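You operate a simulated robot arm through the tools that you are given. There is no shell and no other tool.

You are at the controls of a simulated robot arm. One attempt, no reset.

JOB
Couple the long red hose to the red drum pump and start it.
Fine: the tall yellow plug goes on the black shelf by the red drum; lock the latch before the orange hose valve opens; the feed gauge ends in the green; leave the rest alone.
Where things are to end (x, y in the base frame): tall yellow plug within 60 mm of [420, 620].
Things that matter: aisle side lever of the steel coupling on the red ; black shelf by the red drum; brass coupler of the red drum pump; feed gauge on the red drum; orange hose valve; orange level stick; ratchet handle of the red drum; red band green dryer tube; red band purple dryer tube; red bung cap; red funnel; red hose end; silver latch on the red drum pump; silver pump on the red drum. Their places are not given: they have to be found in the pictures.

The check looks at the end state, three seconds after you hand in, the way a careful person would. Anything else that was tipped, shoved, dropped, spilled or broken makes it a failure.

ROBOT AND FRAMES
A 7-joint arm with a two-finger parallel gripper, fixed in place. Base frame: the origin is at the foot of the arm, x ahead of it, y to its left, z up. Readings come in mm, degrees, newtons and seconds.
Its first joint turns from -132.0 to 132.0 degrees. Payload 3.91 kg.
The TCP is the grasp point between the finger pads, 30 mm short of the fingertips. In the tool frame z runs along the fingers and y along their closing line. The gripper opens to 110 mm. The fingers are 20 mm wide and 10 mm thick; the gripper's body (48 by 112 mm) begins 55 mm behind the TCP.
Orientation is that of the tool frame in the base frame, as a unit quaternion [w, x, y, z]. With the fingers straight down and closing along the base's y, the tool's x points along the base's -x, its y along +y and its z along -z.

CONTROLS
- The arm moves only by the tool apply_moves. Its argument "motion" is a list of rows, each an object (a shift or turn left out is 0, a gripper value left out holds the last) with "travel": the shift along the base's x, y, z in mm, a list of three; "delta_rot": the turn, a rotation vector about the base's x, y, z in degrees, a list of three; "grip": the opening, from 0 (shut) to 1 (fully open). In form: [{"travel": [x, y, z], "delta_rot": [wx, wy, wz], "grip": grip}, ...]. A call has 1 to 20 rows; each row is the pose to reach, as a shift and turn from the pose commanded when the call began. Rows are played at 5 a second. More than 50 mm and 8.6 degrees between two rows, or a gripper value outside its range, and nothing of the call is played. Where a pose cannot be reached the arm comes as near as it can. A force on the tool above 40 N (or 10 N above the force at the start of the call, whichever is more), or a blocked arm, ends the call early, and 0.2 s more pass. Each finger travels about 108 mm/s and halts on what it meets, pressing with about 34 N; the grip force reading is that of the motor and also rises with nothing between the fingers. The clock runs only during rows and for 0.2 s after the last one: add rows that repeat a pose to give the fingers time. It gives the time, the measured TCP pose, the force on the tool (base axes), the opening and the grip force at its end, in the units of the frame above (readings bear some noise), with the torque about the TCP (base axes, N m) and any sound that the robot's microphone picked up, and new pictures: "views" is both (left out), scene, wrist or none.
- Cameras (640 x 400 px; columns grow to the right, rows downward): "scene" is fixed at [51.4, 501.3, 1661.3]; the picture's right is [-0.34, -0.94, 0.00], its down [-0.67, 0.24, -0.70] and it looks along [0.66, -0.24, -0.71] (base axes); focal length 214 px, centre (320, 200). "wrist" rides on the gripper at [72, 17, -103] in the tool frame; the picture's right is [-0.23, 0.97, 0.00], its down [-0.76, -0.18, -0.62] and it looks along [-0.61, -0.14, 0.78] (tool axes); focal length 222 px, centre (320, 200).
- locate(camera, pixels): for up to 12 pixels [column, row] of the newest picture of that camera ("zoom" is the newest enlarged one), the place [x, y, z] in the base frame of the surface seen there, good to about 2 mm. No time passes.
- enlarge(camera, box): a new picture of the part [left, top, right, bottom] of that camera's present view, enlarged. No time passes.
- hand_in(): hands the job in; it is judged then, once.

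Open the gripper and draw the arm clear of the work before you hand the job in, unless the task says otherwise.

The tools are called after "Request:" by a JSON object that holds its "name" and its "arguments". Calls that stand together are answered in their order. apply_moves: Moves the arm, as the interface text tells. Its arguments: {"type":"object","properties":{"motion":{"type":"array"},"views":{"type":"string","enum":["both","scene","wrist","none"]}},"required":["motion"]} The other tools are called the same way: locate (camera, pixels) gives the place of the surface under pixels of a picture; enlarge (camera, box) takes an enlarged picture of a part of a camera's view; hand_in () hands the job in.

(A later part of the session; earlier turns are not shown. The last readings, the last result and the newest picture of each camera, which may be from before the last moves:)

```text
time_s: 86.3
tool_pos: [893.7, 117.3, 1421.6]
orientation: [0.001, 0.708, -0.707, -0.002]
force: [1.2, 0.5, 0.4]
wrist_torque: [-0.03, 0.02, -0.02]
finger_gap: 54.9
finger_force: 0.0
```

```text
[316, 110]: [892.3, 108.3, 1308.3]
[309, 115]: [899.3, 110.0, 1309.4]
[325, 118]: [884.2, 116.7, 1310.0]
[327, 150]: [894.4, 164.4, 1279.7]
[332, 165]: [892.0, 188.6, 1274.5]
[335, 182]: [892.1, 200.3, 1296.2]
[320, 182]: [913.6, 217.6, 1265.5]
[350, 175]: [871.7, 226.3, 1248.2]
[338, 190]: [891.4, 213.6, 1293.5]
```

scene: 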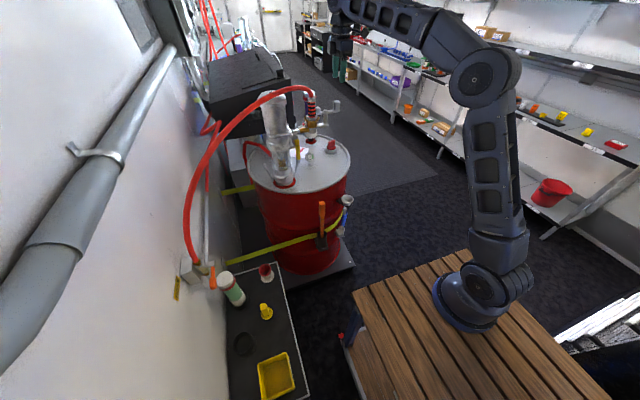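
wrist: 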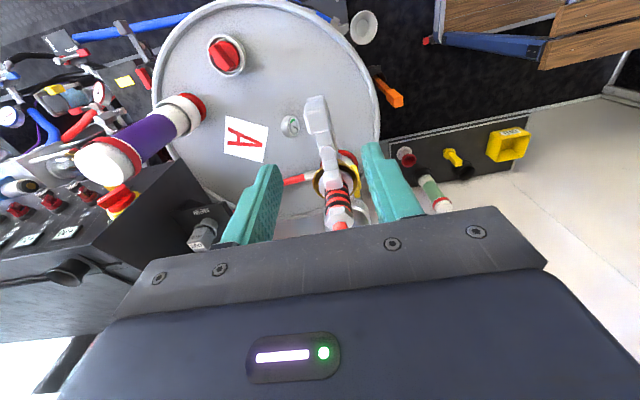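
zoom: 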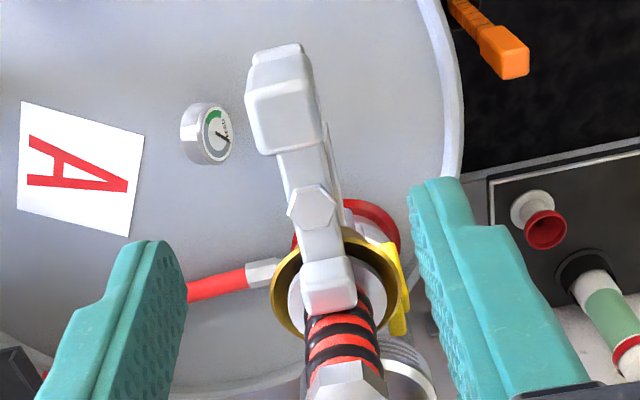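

The latch sits exactly as in its initial locked state (blocks at (892,108–123) and (884,205)), over the hose collar. Next is the orange valve: I retreat toward the robot side and un-yaw the tool, staying clear of the hose.

Request:
{"name": "apply_moves", "arguments": {"motion": [{"travel": [-15, -5, 10], "delta_rot": [0, 0, -8.2]}, {"travel": [-35, -10, 20], "delta_rot": [0, 0, -16.4]}, {"travel": [-60, -15, 20], "delta_rot": [0, 0, -24.6]}, {"travel": [-85, -15, 20], "delta_rot": [0, 0, -32.8]}, {"travel": [-110, -15, 20], "delta_rot": [0, 0, -41]}, {"travel": [-135, -15, 20], "delta_rot": [0, 0, -49.2]}, {"travel": [-160, -15, 20], "delta_rot": [0, 0, -57.4]}, {"travel": [-190, -15, 10], "delta_rot": [0, 0, -65.6]}, {"travel": [-220, -15, 0], "delta_rot": [0, 0, -73.8]}, {"travel": [-250, -15, -10], "delta_rot": [0, 0, -82]}, {"travel": [-280, 0, -20], "delta_rot": [0, 0, -90]}, {"travel": [-310, 20, -30], "delta_rot": [0, 0, -90]}, {"travel": [-330, 55, -40], "delta_rot": [0, 0, -90]}, {"travel": [-350, 95, -40], "delta_rot": [0, 0, -90]}, {"travel": [-370, 135, -40], "delta_rot": [0, 0, -90]}, {"travel": [-390, 175, -40], "delta_rot": [0, 0, -90]}, {"travel": [-410, 215, -40], "delta_rot": [0, 0, -90]}, {"travel": [-430, 255, -40], "delta_rot": [0, 0, -90]}, {"travel": [-450, 295, -40], "delta_rot": [0, 0, -90]}, {"travel": [-450, 295, -40], "delta_rot": [0, 0, -90]}], "views": "both"}}

```text
time_s: 90.5
tool_pos: [443.2, 411.6, 1381.0]
orientation: [0.0, -0.001, 1.0, 0.001]
force: [0.7, 0.0, -0.2]
wrist_torque: [0.03, -0.02, -0.03]
finger_gap: 55.4
finger_force: 0.2
```

scene: 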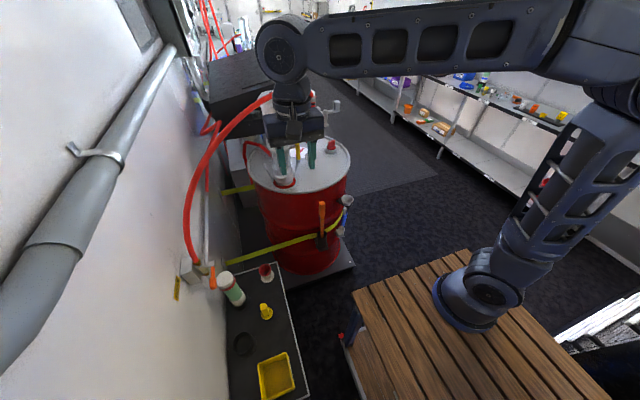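
wrist: 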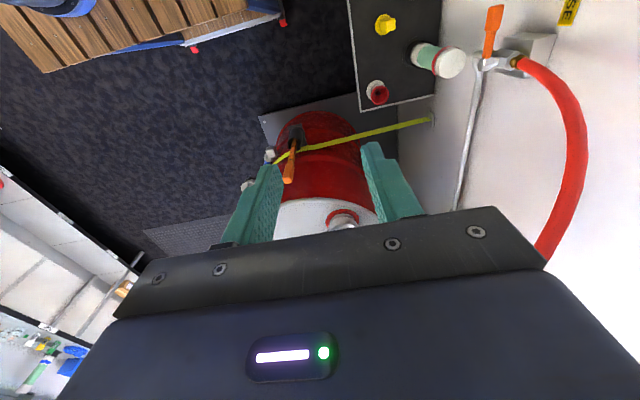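

Request:
{"name": "enlarge", "arguments": {"camera": "wrist", "box": [430, 0, 580, 110]}}

Request:
{"name": "enlarge", "arguments": {"camera": "scene", "box": [170, 240, 240, 310]}}

Request:
{"name": "locate", "arguments": {"camera": "wrist", "pixels": [[494, 10], [491, 35], [488, 52], [488, 62], [505, 62], [517, 62], [535, 65], [560, 90], [580, 140], [560, 220], [545, 250], [470, 140]]}}

Request:
{"name": "locate", "arguments": {"camera": "scene", "pixels": [[240, 117], [220, 140], [200, 170], [187, 200], [186, 230], [194, 262]]}}

```text
3.64 times, centred on (505, 55) of wrist
```

zoom: 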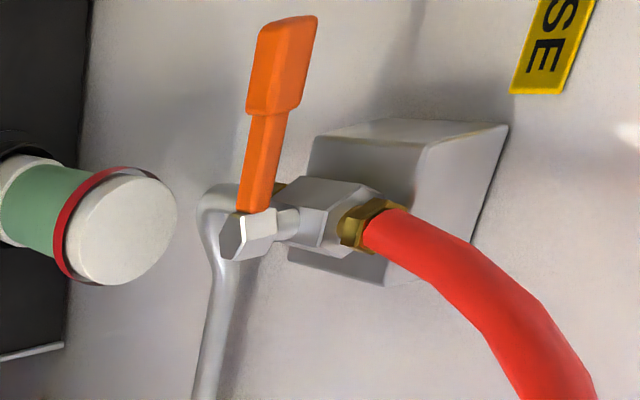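

```text
5.71 times, centred on (205, 275) of scene
```

zoom: 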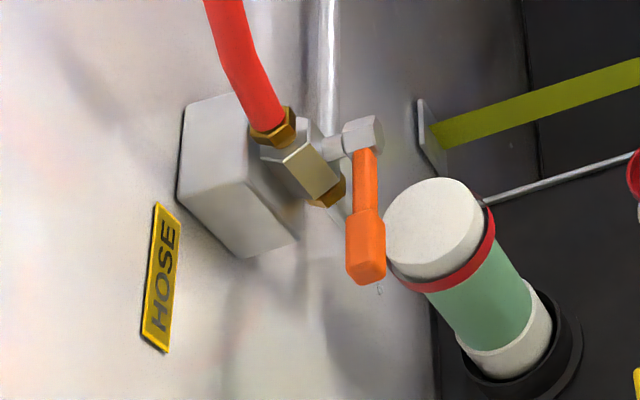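

```text
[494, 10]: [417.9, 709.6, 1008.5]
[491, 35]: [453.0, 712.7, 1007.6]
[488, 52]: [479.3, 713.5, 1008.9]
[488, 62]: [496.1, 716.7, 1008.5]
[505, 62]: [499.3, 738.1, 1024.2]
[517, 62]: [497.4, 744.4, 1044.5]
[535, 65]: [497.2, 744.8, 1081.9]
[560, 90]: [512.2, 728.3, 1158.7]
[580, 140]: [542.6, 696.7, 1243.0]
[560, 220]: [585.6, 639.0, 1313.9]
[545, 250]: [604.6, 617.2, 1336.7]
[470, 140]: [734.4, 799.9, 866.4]
```

```text
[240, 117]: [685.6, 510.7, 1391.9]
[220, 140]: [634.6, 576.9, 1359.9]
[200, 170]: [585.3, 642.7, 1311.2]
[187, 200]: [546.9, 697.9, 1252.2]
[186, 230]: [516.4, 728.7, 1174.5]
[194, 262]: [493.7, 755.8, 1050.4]
```

The valve body is vertical and the handle horizontal (closed), with its tip at (418,712,1008) and hub at (497,717,1008). I'll turn the tool to point at the wall (+y) with the fingers closing vertically, while moving to (440,560,1150).

Request:
{"name": "apply_moves", "arguments": {"motion": [{"travel": [0, 14, -20], "delta_rot": [8.2, 0, 0]}, {"travel": [0, 28, -40], "delta_rot": [16.4, 0, 0]}, {"travel": [0, 42, -60], "delta_rot": [24.6, 0, 0]}, {"travel": [0, 56, -80], "delta_rot": [32.8, 0, 0]}, {"travel": [0, 70, -100], "delta_rot": [41, 0, 0]}, {"travel": [0, 84, -120], "delta_rot": [49.2, 0, 0]}, {"travel": [0, 98, -140], "delta_rot": [57.4, 0, 0]}, {"travel": [0, 112, -160], "delta_rot": [65.6, 0, 0]}, {"travel": [0, 126, -180], "delta_rot": [73.8, 0, 0]}, {"travel": [0, 140, -205], "delta_rot": [82, 0, 0]}, {"travel": [0, 150, -230], "delta_rot": [90, 0, 0]}, {"travel": [0, 150, -230], "delta_rot": [90, 0, 0]}], "views": "both"}}

```text
time_s: 93.1
tool_pos: [443.2, 561.8, 1151.7]
orientation: [0.001, 0.0, 0.706, 0.709]
force: [0.1, -0.3, -0.3]
wrist_torque: [-0.04, -0.01, -0.02]
finger_gap: 55.1
finger_force: 0.1
```

scene: 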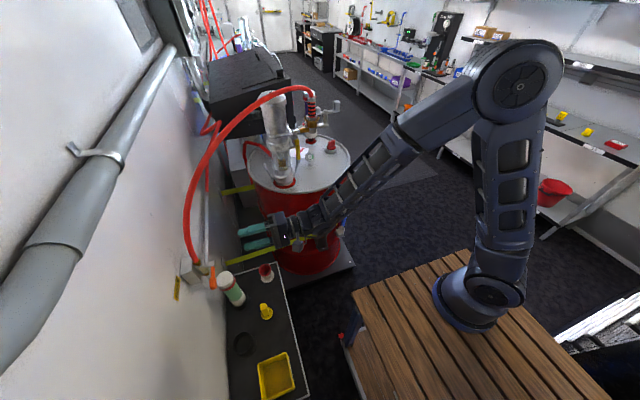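
wrist: 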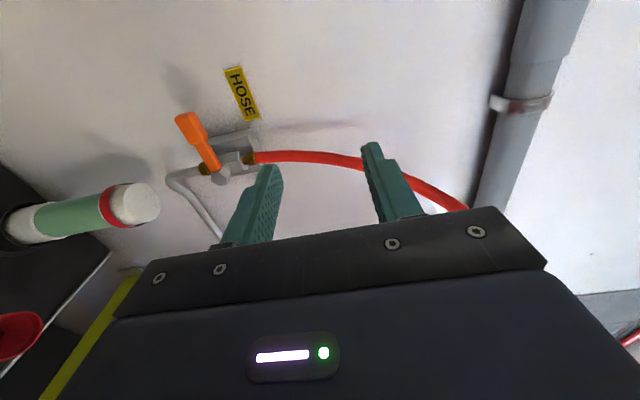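

Request:
{"name": "enlarge", "arguments": {"camera": "wrist", "box": [150, 80, 290, 200]}}

Request:
{"name": "locate", "arguments": {"camera": "wrist", "pixels": [[183, 118], [196, 112], [182, 128], [200, 125], [205, 145], [213, 140], [210, 160], [217, 157], [220, 178], [225, 172], [235, 165], [206, 170]]}}

```text
3.33 times, centred on (220, 140) of wrist
```

zoom: 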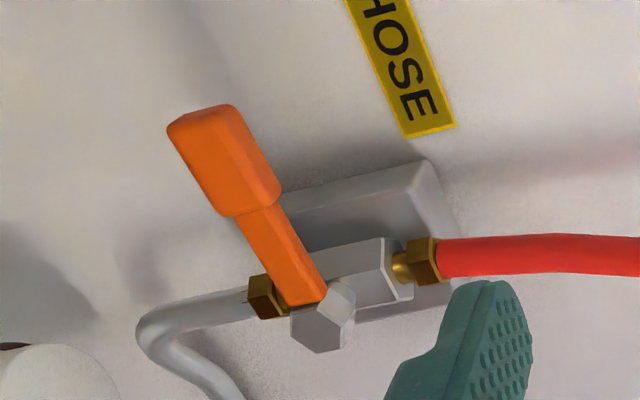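

```text
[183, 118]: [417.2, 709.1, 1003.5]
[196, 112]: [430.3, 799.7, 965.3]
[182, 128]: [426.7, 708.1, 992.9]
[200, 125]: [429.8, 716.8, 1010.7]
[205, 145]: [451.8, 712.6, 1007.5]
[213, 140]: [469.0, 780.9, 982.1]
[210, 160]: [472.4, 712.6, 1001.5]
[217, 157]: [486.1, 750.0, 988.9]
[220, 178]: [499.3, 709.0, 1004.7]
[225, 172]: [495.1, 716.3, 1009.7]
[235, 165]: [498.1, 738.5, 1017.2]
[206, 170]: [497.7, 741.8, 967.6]
```

The handle spans x≈416–500 at y≈708–728, z≈990–1012, and the pivot is at about (499.5,1001) in x–z. I lower to its height and slide the open fingers over the thick end.

Request:
{"name": "apply_moves", "arguments": {"motion": [{"travel": [-1, 0, -40]}, {"travel": [-2, 0, -80]}, {"travel": [-3, 0, -120]}, {"travel": [-3, 10, -150]}, {"travel": [-3, 40, -150]}, {"travel": [-3, 75, -150]}, {"travel": [-3, 100, -150]}, {"travel": [-3, 100, -150]}], "views": "both"}}

Request:
{"name": "enlarge", "arguments": {"camera": "wrist", "box": [230, 60, 410, 230]}}

```text
time_s: 94.9
tool_pos: [440.0, 662.6, 1001.5]
orientation: [0.001, 0.001, 0.706, 0.709]
force: [-0.4, -0.3, 0.2]
wrist_torque: [0.0, -0.01, -0.01]
finger_gap: 55.3
finger_force: 0.1
```

scene: 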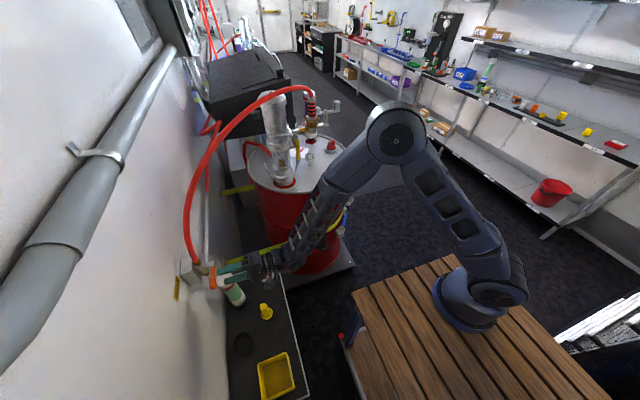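
wrist: 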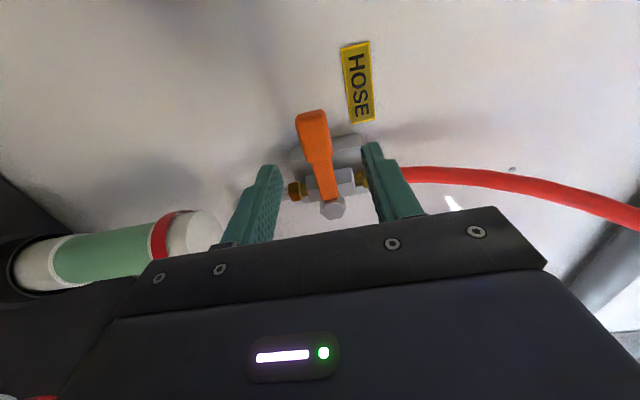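

```text
2.35 times, centred on (320, 145) of wrist
```

zoom: 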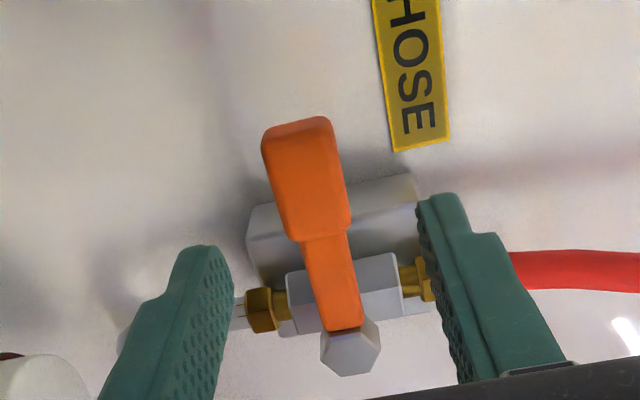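

Request:
{"name": "locate", "arguments": {"camera": "wrist", "pixels": [[299, 122], [325, 118], [312, 140], [305, 155], [327, 152], [333, 210], [322, 205], [345, 205], [330, 190]]}}

Request:
{"name": "apply_moves", "arguments": {"motion": [{"travel": [0, 12, 0]}, {"travel": [0, 24, 0]}, {"travel": [0, 36, 0]}, {"travel": [0, 43, 0]}, {"travel": [0, 43, 0]}], "views": "both"}}

```text
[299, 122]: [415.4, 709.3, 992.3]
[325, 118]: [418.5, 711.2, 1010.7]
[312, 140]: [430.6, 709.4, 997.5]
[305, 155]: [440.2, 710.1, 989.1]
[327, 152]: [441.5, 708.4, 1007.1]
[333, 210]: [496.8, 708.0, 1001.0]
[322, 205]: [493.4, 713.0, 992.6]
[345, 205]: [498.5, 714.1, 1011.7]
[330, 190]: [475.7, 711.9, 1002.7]
```

```text
time_s: 96.1
tool_pos: [440.9, 705.4, 1002.6]
orientation: [0.001, 0.0, 0.706, 0.708]
force: [-0.3, 0.5, 0.2]
wrist_torque: [-0.01, -0.01, -0.04]
finger_gap: 54.9
finger_force: 0.0
```

scene: 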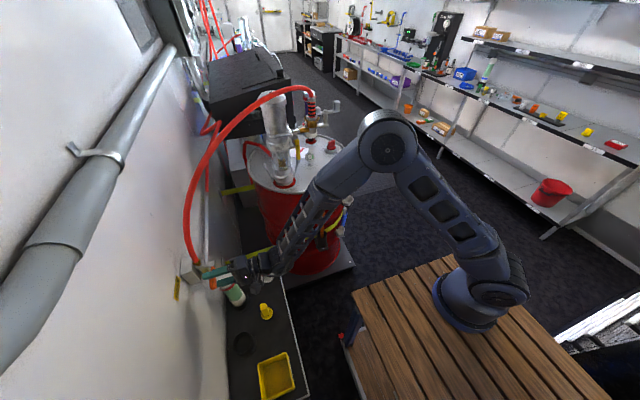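
wrist: 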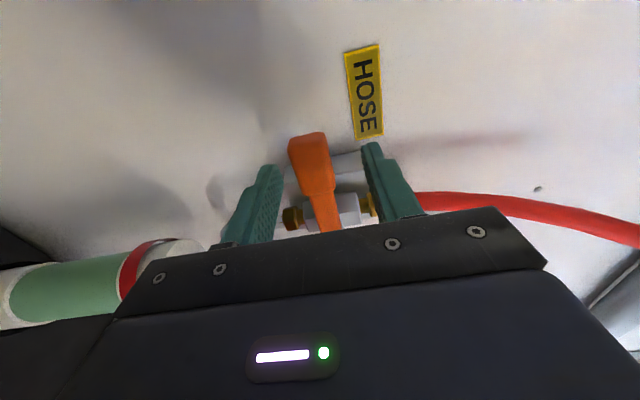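

The handle is between the fingers. I narrow the fingers to a loose cage (~27 mm) without clamping, then test which way it turns.

Request:
{"name": "apply_moves", "arguments": {"motion": [{"travel": [0, 0, -1], "grip": 0.4}, {"travel": [0, 0, -1.5], "grip": 0.3}, {"travel": [0, 0, -1.5], "grip": 0.25}, {"travel": [0, 0, -1.5], "grip": 0.25}], "views": "wrist"}}

```text
time_s: 97.1
tool_pos: [441.3, 705.6, 1000.4]
orientation: [0.001, 0.001, 0.707, 0.707]
force: [0.1, 1.2, -1.1]
wrist_torque: [0.0, 0.0, -0.01]
finger_gap: 27.3
finger_force: 0.1
```

wrist: 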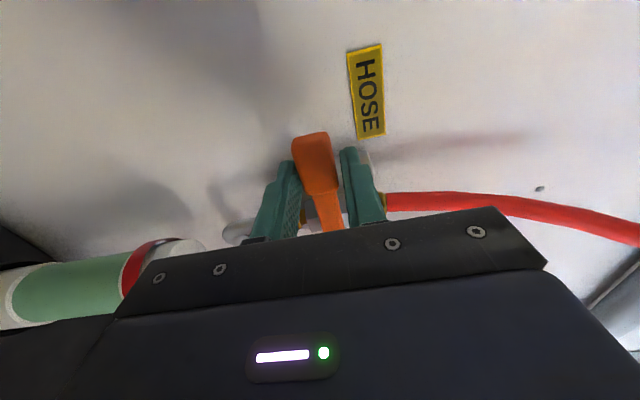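

Caged with no force. I try a small downward turn (about 6°) around the hub.

Request:
{"name": "apply_moves", "arguments": {"motion": [{"travel": [0.1, 0, -2], "delta_rot": [0, -2, 0]}, {"travel": [0.2, 0, -4], "delta_rot": [0, -4, 0]}, {"travel": [0.3, 0, -6.2], "delta_rot": [0, -6, 0]}, {"travel": [0.3, 0, -6.2], "delta_rot": [0, -6, 0]}], "views": "wrist"}}

```text
time_s: 98.1
tool_pos: [441.9, 706.5, 993.9]
orientation: [0.038, -0.037, 0.705, 0.707]
force: [-0.3, -0.3, 0.1]
wrist_torque: [0.02, -0.02, -0.01]
finger_gap: 27.5
finger_force: 0.1
```

wrist: 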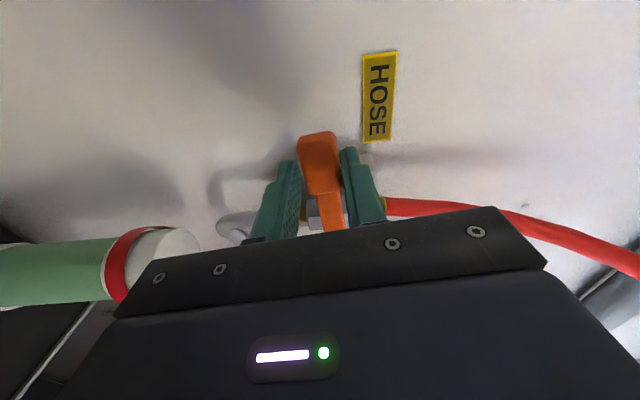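

Request:
{"name": "apply_moves", "arguments": {"motion": [{"travel": [0.3, 0, -2], "delta_rot": [0, -2, 0]}, {"travel": [0.6, 0, -4], "delta_rot": [0, -4, 0]}, {"travel": [0.6, 0, -4], "delta_rot": [0, -4, 0]}], "views": "wrist"}}

Request:
{"name": "enlarge", "arguments": {"camera": "scene", "box": [302, 145, 322, 160]}}

```text
time_s: 98.9
tool_pos: [442.3, 706.1, 990.3]
orientation: [0.062, -0.061, 0.704, 0.705]
force: [-0.2, -0.7, 0.0]
wrist_torque: [0.0, -0.04, 0.0]
finger_gap: 27.8
finger_force: 0.7
```

wrist: 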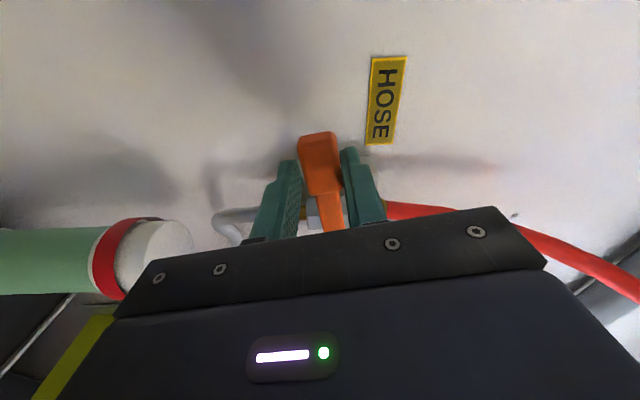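

```text
16.00 times, centred on (312, 152) of scene
```

zoom: 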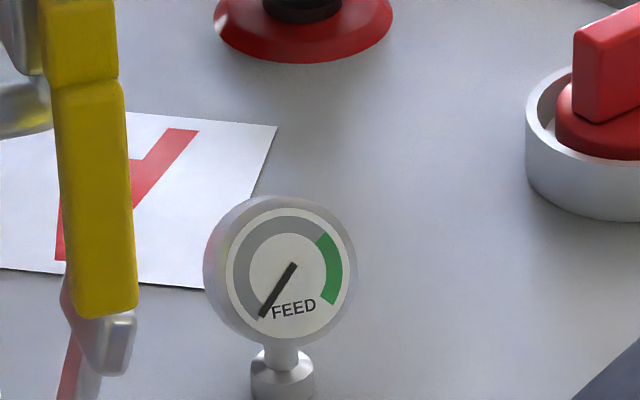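

The handle follows downward with almost no resistance and the gauge is still at rest. I continue turning down to about 30°, checking the gauge.

Request:
{"name": "apply_moves", "arguments": {"motion": [{"travel": [0.8, 0, -4], "delta_rot": [0, -4, 0]}, {"travel": [2.0, 0, -7.9], "delta_rot": [0, -8, 0]}, {"travel": [3.4, 0, -11.7], "delta_rot": [0, -12, 0]}, {"travel": [5.0, 0, -15.4], "delta_rot": [0, -16, 0]}, {"travel": [6.9, 0, -19.1], "delta_rot": [0, -20, 0]}, {"travel": [6.9, 0, -19.1], "delta_rot": [0, -20, 0]}], "views": "both"}}

Request:
{"name": "enlarge", "arguments": {"camera": "scene", "box": [302, 145, 322, 160]}}

Request:
{"name": "enlarge", "arguments": {"camera": "scene", "box": [170, 240, 270, 310]}}

```text
time_s: 100.3
tool_pos: [449.0, 704.7, 970.5]
orientation: [0.185, -0.183, 0.683, 0.683]
force: [0.5, 0.3, 0.6]
wrist_torque: [-0.02, -0.02, 0.01]
finger_gap: 27.9
finger_force: 0.0
```

scene: 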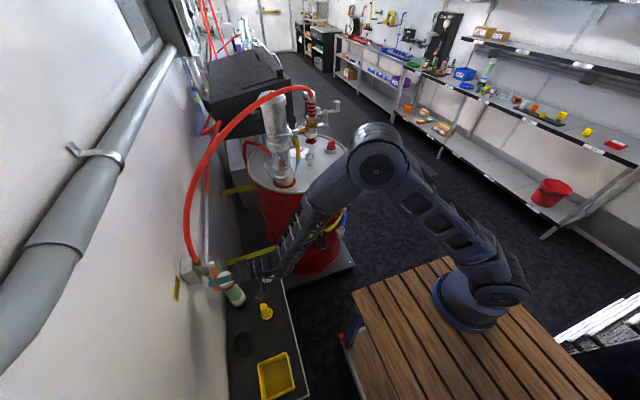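
wrist: 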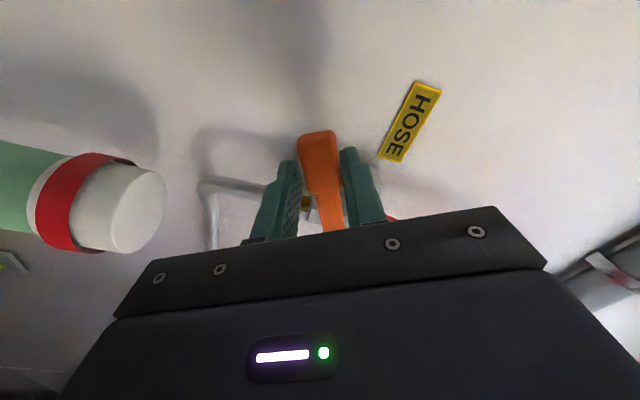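

```text
16.00 times, centred on (312, 152) of scene
```

zoom: 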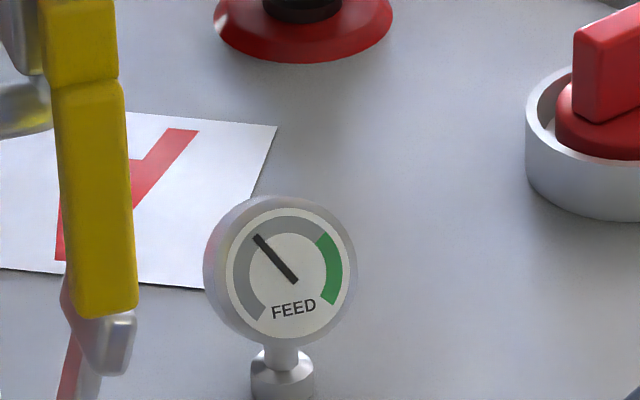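

```text
5.71 times, centred on (220, 275) of scene
```

zoom: 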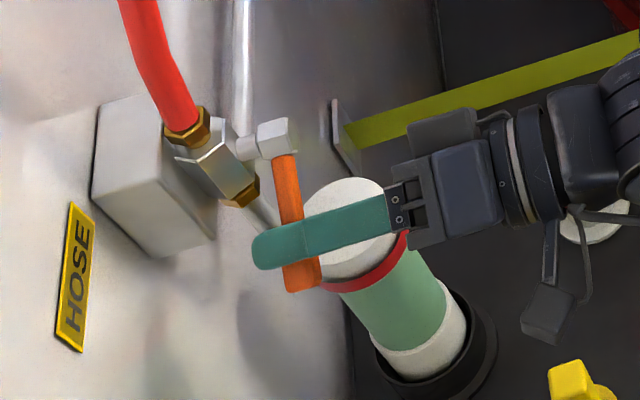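

The gauge has moved up to about the 10 o'clock position, so the valve opens this way and the needle tracks the handle. I turn a further 12° and let it settle.

Request:
{"name": "apply_moves", "arguments": {"motion": [{"travel": [0, 0, 0]}, {"travel": [2.2, 0, -3.5], "delta_rot": [0, -4, 0]}, {"travel": [4.6, 0, -6.8], "delta_rot": [0, -8, 0]}, {"travel": [7.2, 0, -9.9], "delta_rot": [0, -12, 0]}, {"travel": [7.2, 0, -9.9], "delta_rot": [0, -12, 0]}, {"travel": [7.2, 0, -9.9], "delta_rot": [0, -12, 0]}, {"travel": [7.2, 0, -9.9], "delta_rot": [0, -12, 0]}], "views": "both"}}

Request:
{"name": "enlarge", "arguments": {"camera": "scene", "box": [302, 145, 322, 160]}}

Request:
{"name": "enlarge", "arguments": {"camera": "scene", "box": [170, 240, 270, 310]}}

```text
time_s: 101.9
tool_pos: [456.1, 706.0, 961.7]
orientation: [0.254, -0.254, 0.659, 0.661]
force: [-0.4, -0.3, -0.9]
wrist_torque: [-0.01, 0.03, -0.02]
finger_gap: 27.6
finger_force: 0.0
```

scene: 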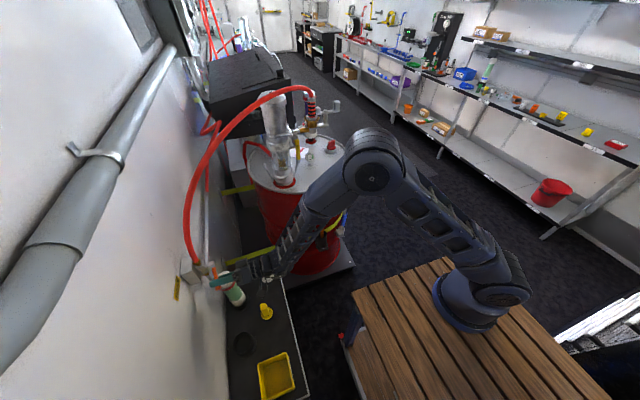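
wrist: 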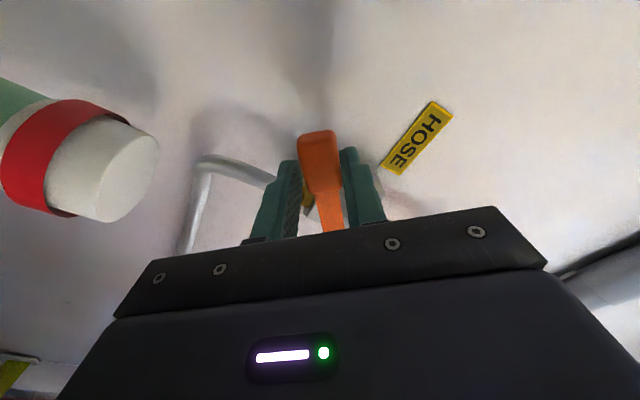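

```text
16.00 times, centred on (312, 152) of scene
```

zoom: 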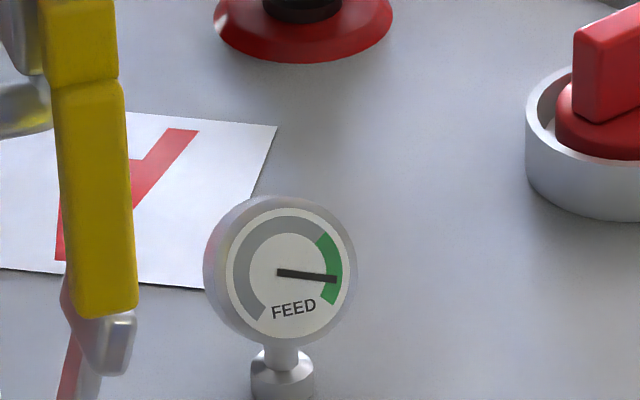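

```text
5.71 times, centred on (220, 275) of scene
```

zoom: 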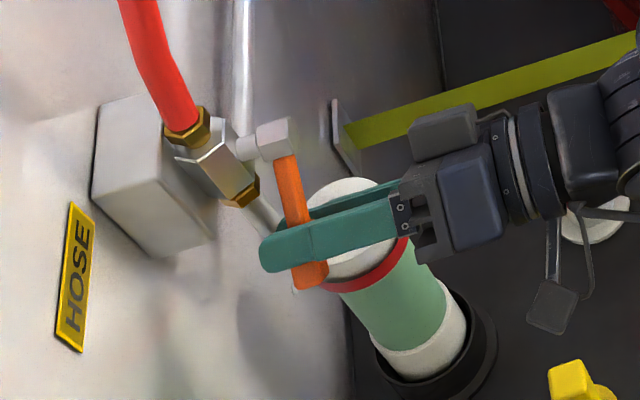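

The needle is now in the green. I hold still a couple of seconds to see whether it is settled.

Request:
{"name": "apply_moves", "arguments": {"motion": [{"travel": [0, 0, 0]}, {"travel": [0, 0, 0]}, {"travel": [0, 0, 0]}, {"travel": [0, 0, 0]}, {"travel": [0, 0, 0]}, {"travel": [0, 0, 0]}, {"travel": [0, 0, 0]}, {"travel": [0, 0, 0]}, {"travel": [0, 0, 0]}, {"travel": [0, 0, 0]}], "views": "scene"}}

Request:
{"name": "enlarge", "arguments": {"camera": "scene", "box": [302, 145, 322, 160]}}

```text
time_s: 104.1
tool_pos: [455.7, 704.7, 961.1]
orientation: [0.254, -0.255, 0.659, 0.661]
force: [-0.7, 0.8, 0.0]
wrist_torque: [-0.02, 0.04, -0.01]
finger_gap: 27.6
finger_force: 0.1
```

scene: 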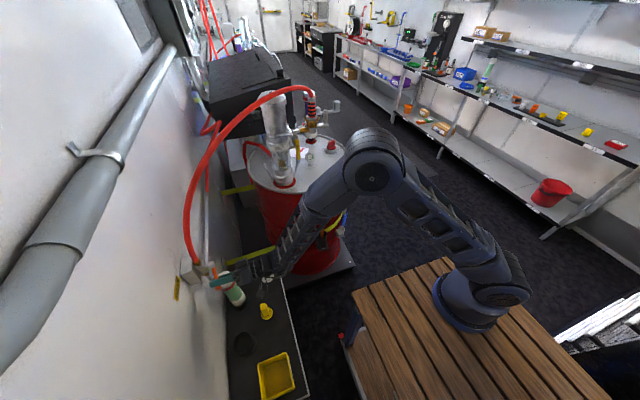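

```text
16.00 times, centred on (312, 152) of scene
```

zoom: 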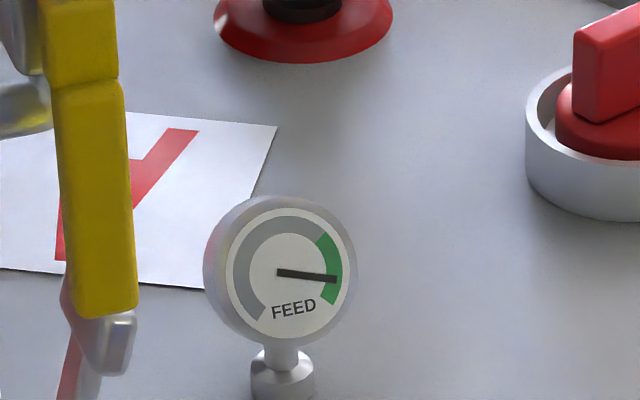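

The needle is steady in the green. I test whether the reading depends on the handle angle by turning just 2° more.

Request:
{"name": "apply_moves", "arguments": {"motion": [{"travel": [0.7, 0, -0.8], "delta_rot": [0, -1, 0]}, {"travel": [1.4, 0, -1.5], "delta_rot": [0, -2, 0]}, {"travel": [1.4, 0, -1.5], "delta_rot": [0, -2, 0]}, {"travel": [1.4, 0, -1.5], "delta_rot": [0, -2, 0]}, {"travel": [1.4, 0, -1.5], "delta_rot": [0, -2, 0]}], "views": "both"}}

Request:
{"name": "enlarge", "arguments": {"camera": "scene", "box": [302, 145, 322, 160]}}

```text
time_s: 105.3
tool_pos: [458.0, 705.1, 959.7]
orientation: [0.265, -0.265, 0.654, 0.656]
force: [-0.7, 0.0, 0.4]
wrist_torque: [0.0, 0.02, -0.02]
finger_gap: 27.7
finger_force: 0.0
```

scene: 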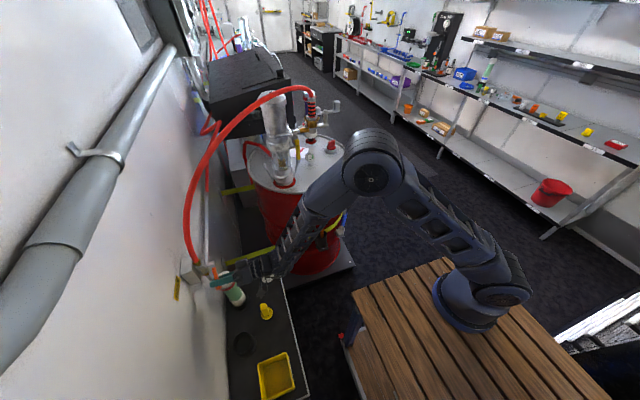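
wrist: 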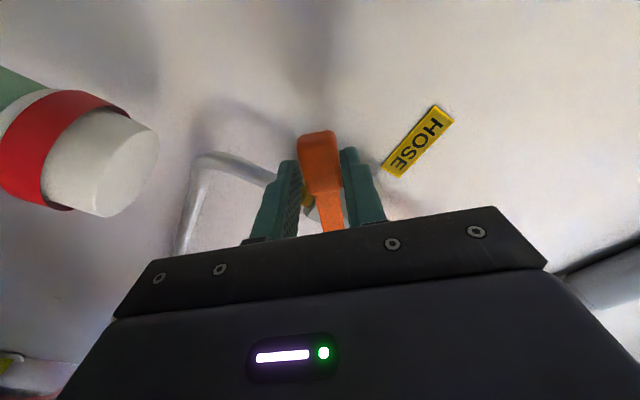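

```text
16.00 times, centred on (312, 152) of scene
```

zoom: 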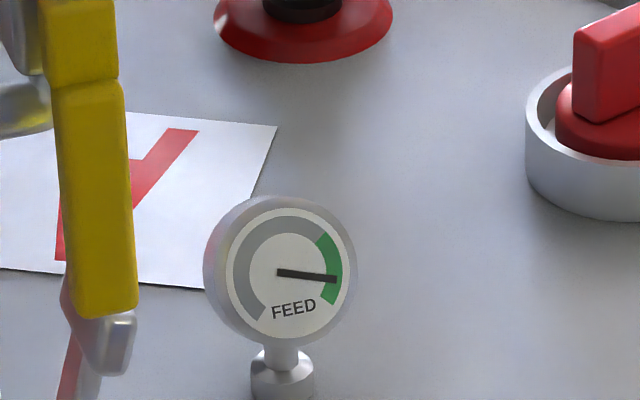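

The reading doesn't change with the extra angle, so it is not throttling; I open the valve further to about 64° and recheck.

Request:
{"name": "apply_moves", "arguments": {"motion": [{"travel": [3.0, 0, -2.9], "delta_rot": [0, -4, 0]}, {"travel": [6.1, 0, -5.5], "delta_rot": [0, -8, 0]}, {"travel": [9.4, 0, -7.9], "delta_rot": [0, -12, 0]}, {"travel": [12.9, 0, -10.1], "delta_rot": [0, -16, 0]}, {"travel": [16.5, 0, -12.0], "delta_rot": [0, -20, 0]}, {"travel": [16.5, 0, -12.0], "delta_rot": [0, -20, 0]}, {"travel": [16.5, 0, -12.0], "delta_rot": [0, -20, 0]}], "views": "both"}}

Request:
{"name": "enlarge", "arguments": {"camera": "scene", "box": [302, 145, 322, 160]}}

Request:
{"name": "enlarge", "arguments": {"camera": "scene", "box": [170, 240, 270, 310]}}

```text
time_s: 106.9
tool_pos: [473.9, 705.6, 947.6]
orientation: [0.375, -0.375, 0.599, 0.6]
force: [-0.1, 0.7, -0.7]
wrist_torque: [0.0, 0.01, -0.03]
finger_gap: 27.5
finger_force: 0.1
```

scene: 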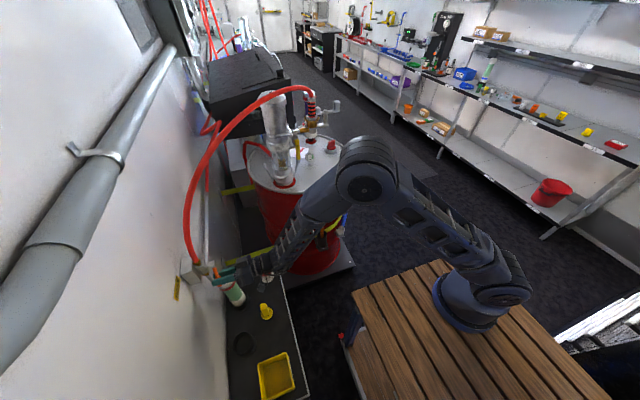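
wrist: 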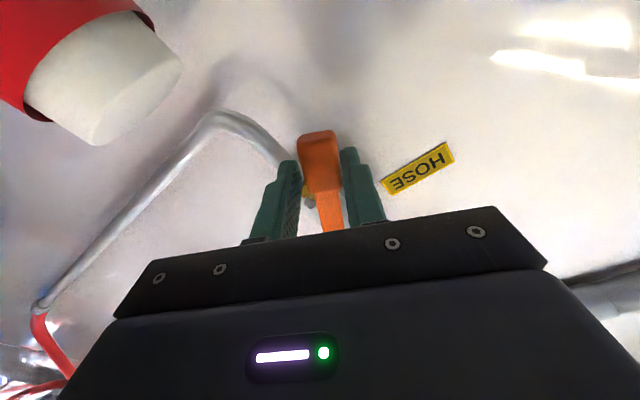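

```text
16.00 times, centred on (312, 152) of scene
```

zoom: 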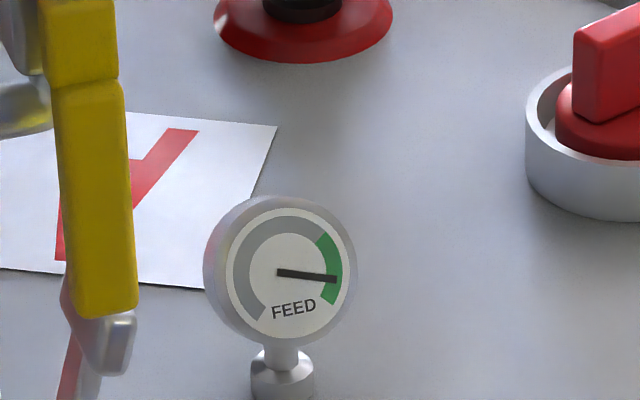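

```text
5.71 times, centred on (220, 275) of scene
```

zoom: 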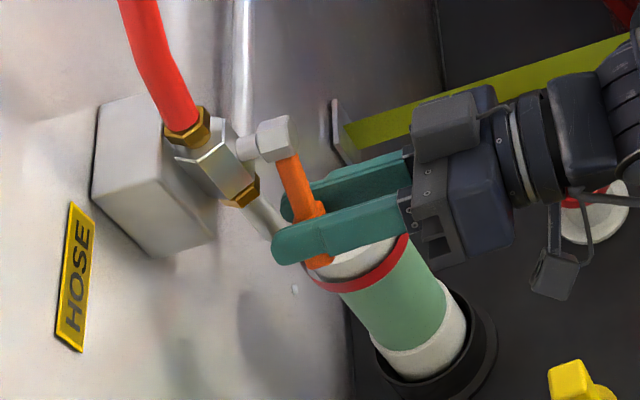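

Still steady in the green. I carry on to nearly 90° (fully open), watching for the stop.

Request:
{"name": "apply_moves", "arguments": {"motion": [{"travel": [3.7, 0, -1.6], "delta_rot": [0, -4, 0]}, {"travel": [7.5, 0, -3.0], "delta_rot": [0, -8, 0]}, {"travel": [11.5, 0, -4.2], "delta_rot": [0, -12, 0]}, {"travel": [15.4, 0, -5.0], "delta_rot": [0, -16, 0]}, {"travel": [19.5, 0, -5.6], "delta_rot": [0, -20, 0]}, {"travel": [23.6, 0, -5.9], "delta_rot": [0, -24, 0]}, {"travel": [23.6, 0, -5.9], "delta_rot": [0, -24, 0]}], "views": "both"}}

Request:
{"name": "enlarge", "arguments": {"camera": "scene", "box": [302, 145, 322, 160]}}

Request:
{"name": "enlarge", "arguments": {"camera": "scene", "box": [170, 240, 270, 310]}}

```text
time_s: 108.5
tool_pos: [497.4, 705.7, 940.5]
orientation: [0.491, -0.492, 0.507, 0.51]
force: [-0.6, -0.2, 0.0]
wrist_torque: [0.04, 0.0, 0.01]
finger_gap: 28.1
finger_force: 0.6
```

scene: 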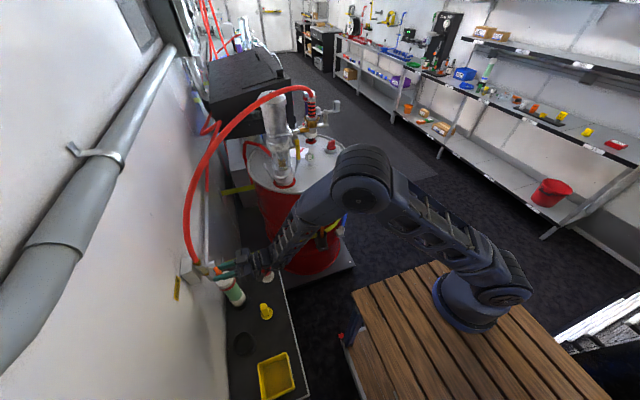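
wrist: 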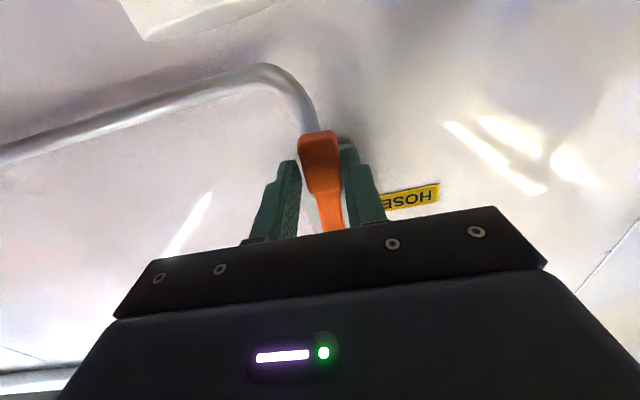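

```text
16.00 times, centred on (312, 152) of scene
```

zoom: 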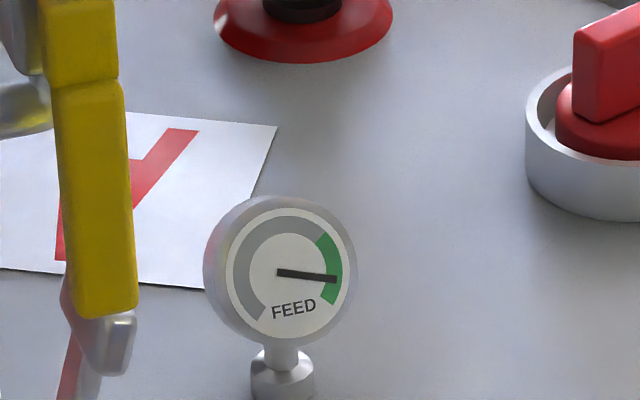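

```text
5.71 times, centred on (220, 275) of scene
```

zoom: 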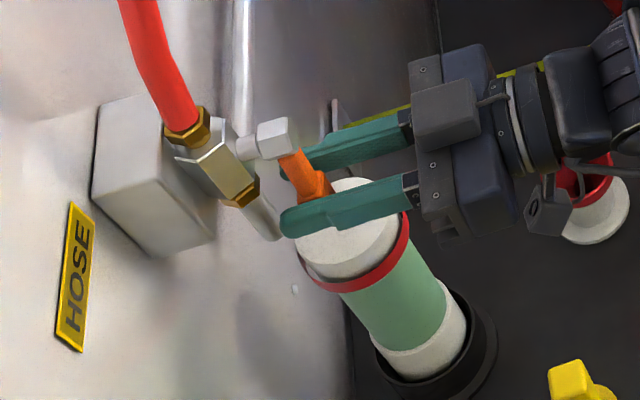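

Request:
{"name": "apply_moves", "arguments": {"motion": [{"travel": [2.0, 0, 0], "delta_rot": [0, -2, 0]}, {"travel": [4.0, 0, 0], "delta_rot": [0, -4, 0]}, {"travel": [5.5, 0, 0.1], "delta_rot": [0, -5.5, 0]}, {"travel": [5.5, 0, 0.1], "delta_rot": [0, -5.5, 0]}], "views": "both"}}

Request:
{"name": "locate", "arguments": {"camera": "wrist", "pixels": [[308, 140], [330, 140], [320, 160], [310, 185], [335, 185], [325, 210]]}}

```text
time_s: 109.5
tool_pos: [501.8, 706.0, 941.3]
orientation: [0.516, -0.516, 0.483, 0.484]
force: [-1.7, 0.5, -0.8]
wrist_torque: [0.01, 0.01, 0.05]
finger_gap: 28.2
finger_force: 0.8
```

scene: 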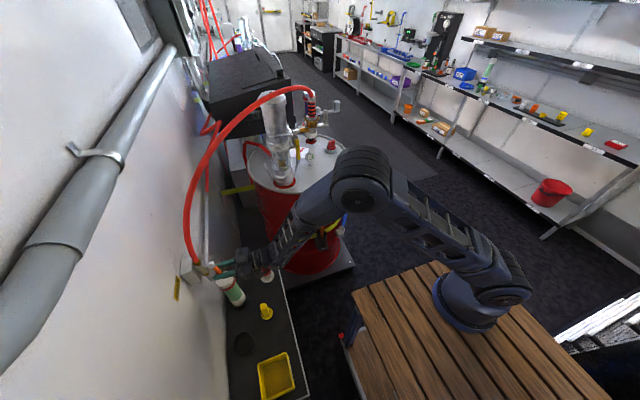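
wrist: 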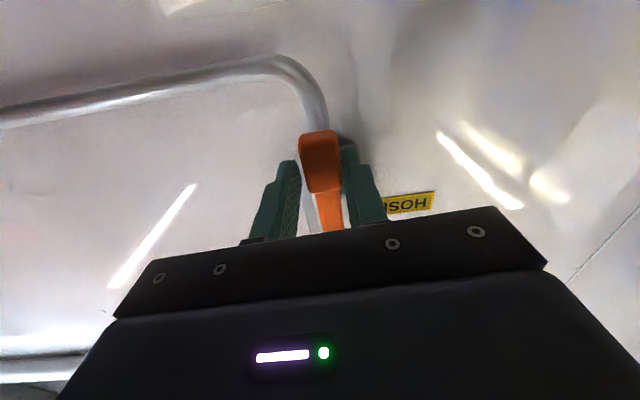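

```text
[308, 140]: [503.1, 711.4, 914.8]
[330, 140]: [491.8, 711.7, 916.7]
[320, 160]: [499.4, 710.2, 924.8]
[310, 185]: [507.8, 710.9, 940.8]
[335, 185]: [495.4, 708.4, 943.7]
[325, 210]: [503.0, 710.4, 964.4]
```

Request:
{"name": "apply_moves", "arguments": {"motion": [{"travel": [1.0, 0, 0], "delta_rot": [0, -1, 0]}, {"travel": [2.0, 0, 0.1], "delta_rot": [0, -2, 0]}, {"travel": [2.0, 0, 0.1], "delta_rot": [0, -2, 0]}], "views": "both"}}

Request:
{"name": "enlarge", "arguments": {"camera": "scene", "box": [170, 240, 270, 310]}}

Request:
{"name": "enlarge", "arguments": {"camera": "scene", "box": [302, 145, 322, 160]}}

```text
time_s: 110.3
tool_pos: [503.2, 705.8, 942.4]
orientation: [-0.523, 0.524, -0.474, -0.477]
force: [-8.2, -0.1, 3.7]
wrist_torque: [0.01, 0.14, 0.04]
finger_gap: 31.4
finger_force: 4.1
```

scene: 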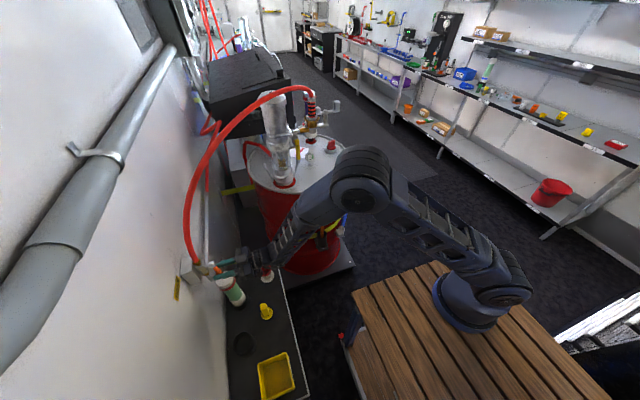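
wrist: 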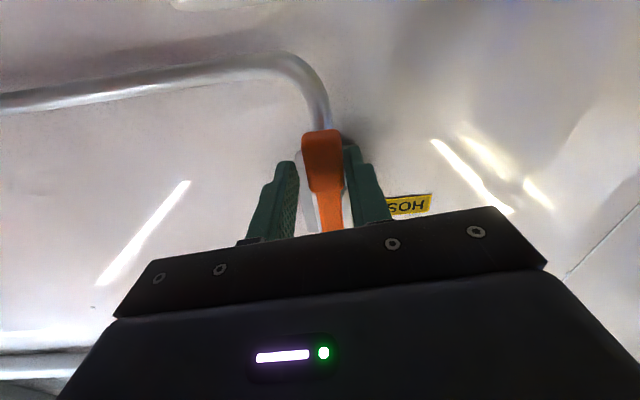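

```text
5.71 times, centred on (220, 275) of scene
```

zoom: 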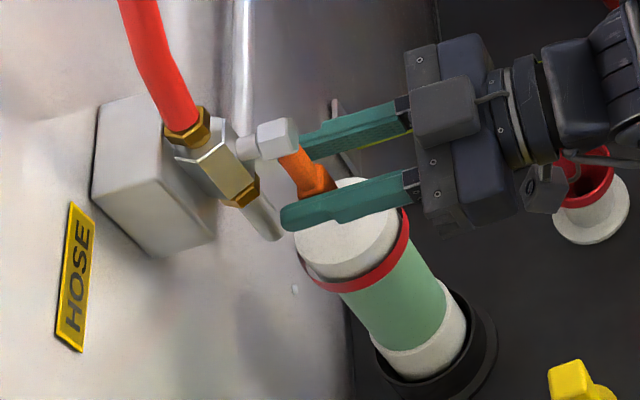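

```text
16.00 times, centred on (312, 152) of scene
```

zoom: 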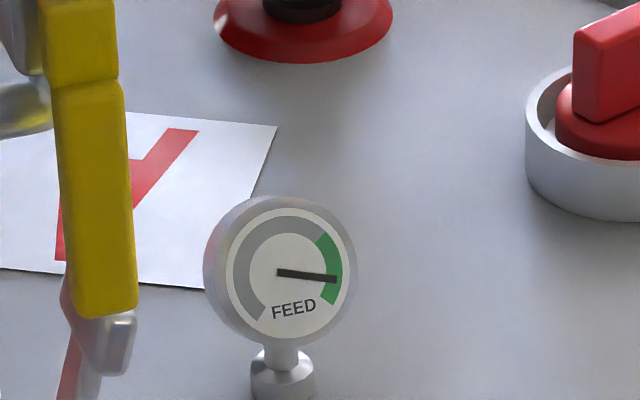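

The handle is at its open stop (−8 N) and the gauge needle is in the green. I ease off, open the fingers and back straight away from the wall.

Request:
{"name": "apply_moves", "arguments": {"motion": [{"travel": [-2, 0, 0], "delta_rot": [0, 2, 0], "grip": 0.3}, {"travel": [-3, 0, 0], "delta_rot": [0, 3, 0], "grip": 0.4}, {"travel": [-3, 0, 0], "delta_rot": [0, 3, 0], "grip": 0.5}, {"travel": [-3, 0, 0], "delta_rot": [0, 3, 0], "grip": 0.5}, {"travel": [-3, -15, 0], "delta_rot": [0, 3, 0], "grip": 0.5}, {"travel": [-3, -35, 0], "delta_rot": [0, 3, 0], "grip": 0.5}, {"travel": [-3, -60, 0], "delta_rot": [0, 3, 0], "grip": 0.5}, {"travel": [-3, -90, 0], "delta_rot": [0, 3, 0], "grip": 0.5}, {"travel": [-3, -120, 5], "delta_rot": [0, 3, 0], "grip": 0.5}, {"travel": [-3, -120, 5], "delta_rot": [0, 3, 0], "grip": 0.5}], "views": "both"}}

Request:
{"name": "enlarge", "arguments": {"camera": "scene", "box": [170, 240, 290, 330]}}

```text
time_s: 112.5
tool_pos: [501.6, 585.6, 947.2]
orientation: [-0.511, 0.512, -0.488, -0.489]
force: [-0.5, -0.7, -0.2]
wrist_torque: [0.0, 0.01, 0.0]
finger_gap: 55.2
finger_force: 0.1
```

scene: 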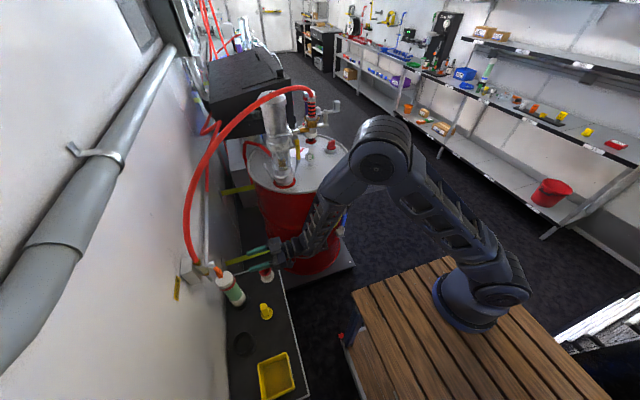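
wrist: 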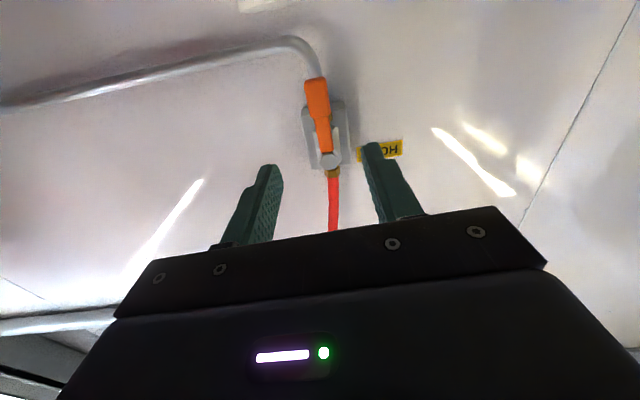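

```text
4.44 times, centred on (230, 285) of scene
```

zoom: 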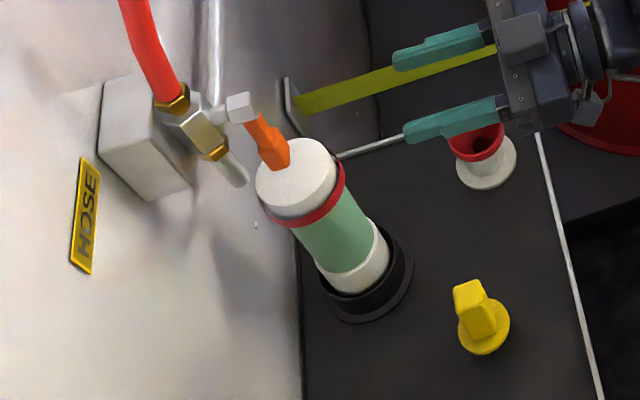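

The handle hangs vertical, in line with the valve body (open). I draw the arm further back and up, clear of everything.

Request:
{"name": "apply_moves", "arguments": {"motion": [{"travel": [-3, -30, 20]}, {"travel": [-6, -55, 50]}, {"travel": [-10, -75, 90]}, {"travel": [-12, -90, 130]}, {"travel": [-15, -100, 170]}, {"travel": [-18, -110, 210]}, {"travel": [-20, -120, 250]}, {"travel": [-20, -120, 280]}, {"travel": [-20, -120, 280]}, {"travel": [-20, -120, 280]}], "views": "both"}}

Request:
{"name": "enlarge", "arguments": {"camera": "scene", "box": [290, 80, 350, 180]}}

Request:
{"name": "enlarge", "arguments": {"camera": "scene", "box": [170, 240, 310, 400]}}

Request:
{"name": "enlarge", "arguments": {"camera": "scene", "box": [230, 80, 370, 260]}}

```text
time_s: 114.7
tool_pos: [481.9, 465.4, 1227.1]
orientation: [-0.511, 0.511, -0.488, -0.489]
force: [0.4, 1.2, 0.4]
wrist_torque: [-0.02, 0.01, -0.06]
finger_gap: 55.2
finger_force: 0.2
```

scene: 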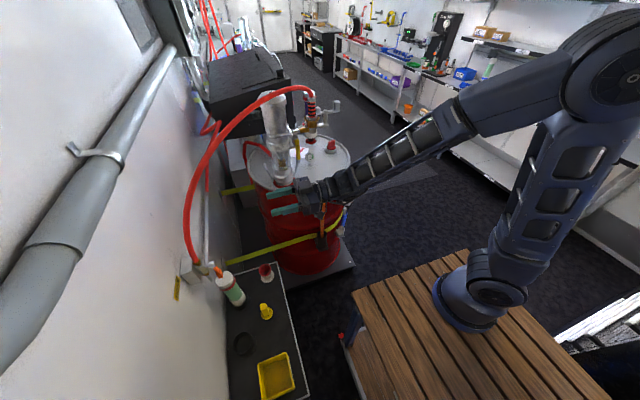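
wrist: 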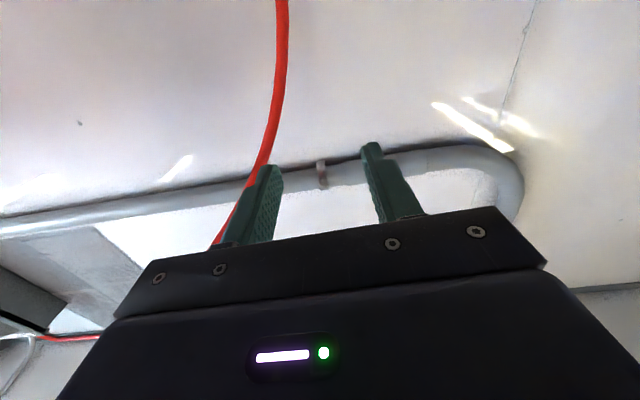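

```text
4.00 times, centred on (320, 130) of scene
```

zoom: 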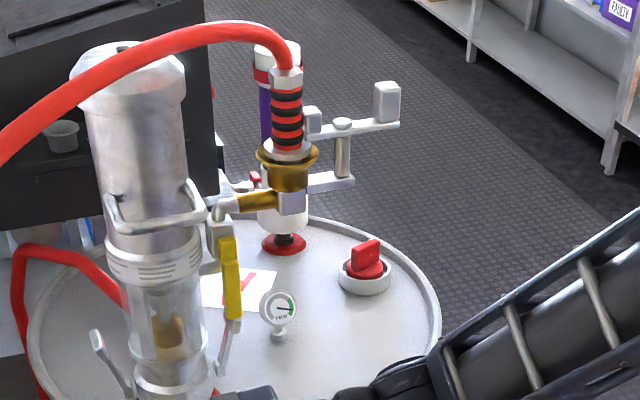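

```text
2.50 times, centred on (240, 320) of scene
```

zoom: 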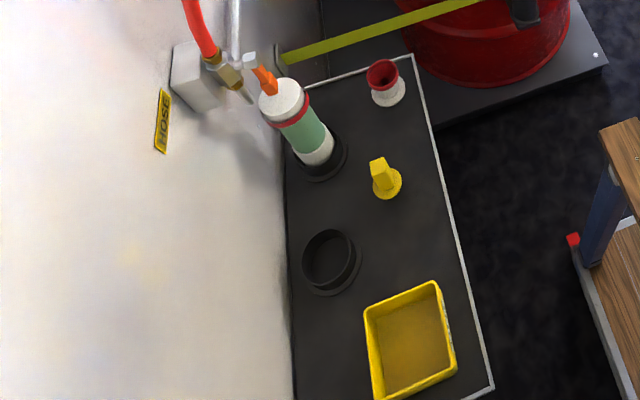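

```text
2.22 times, centred on (300, 170) of scene
```

zoom: 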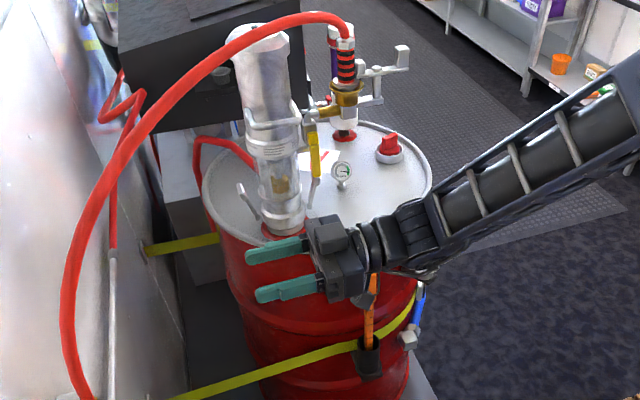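

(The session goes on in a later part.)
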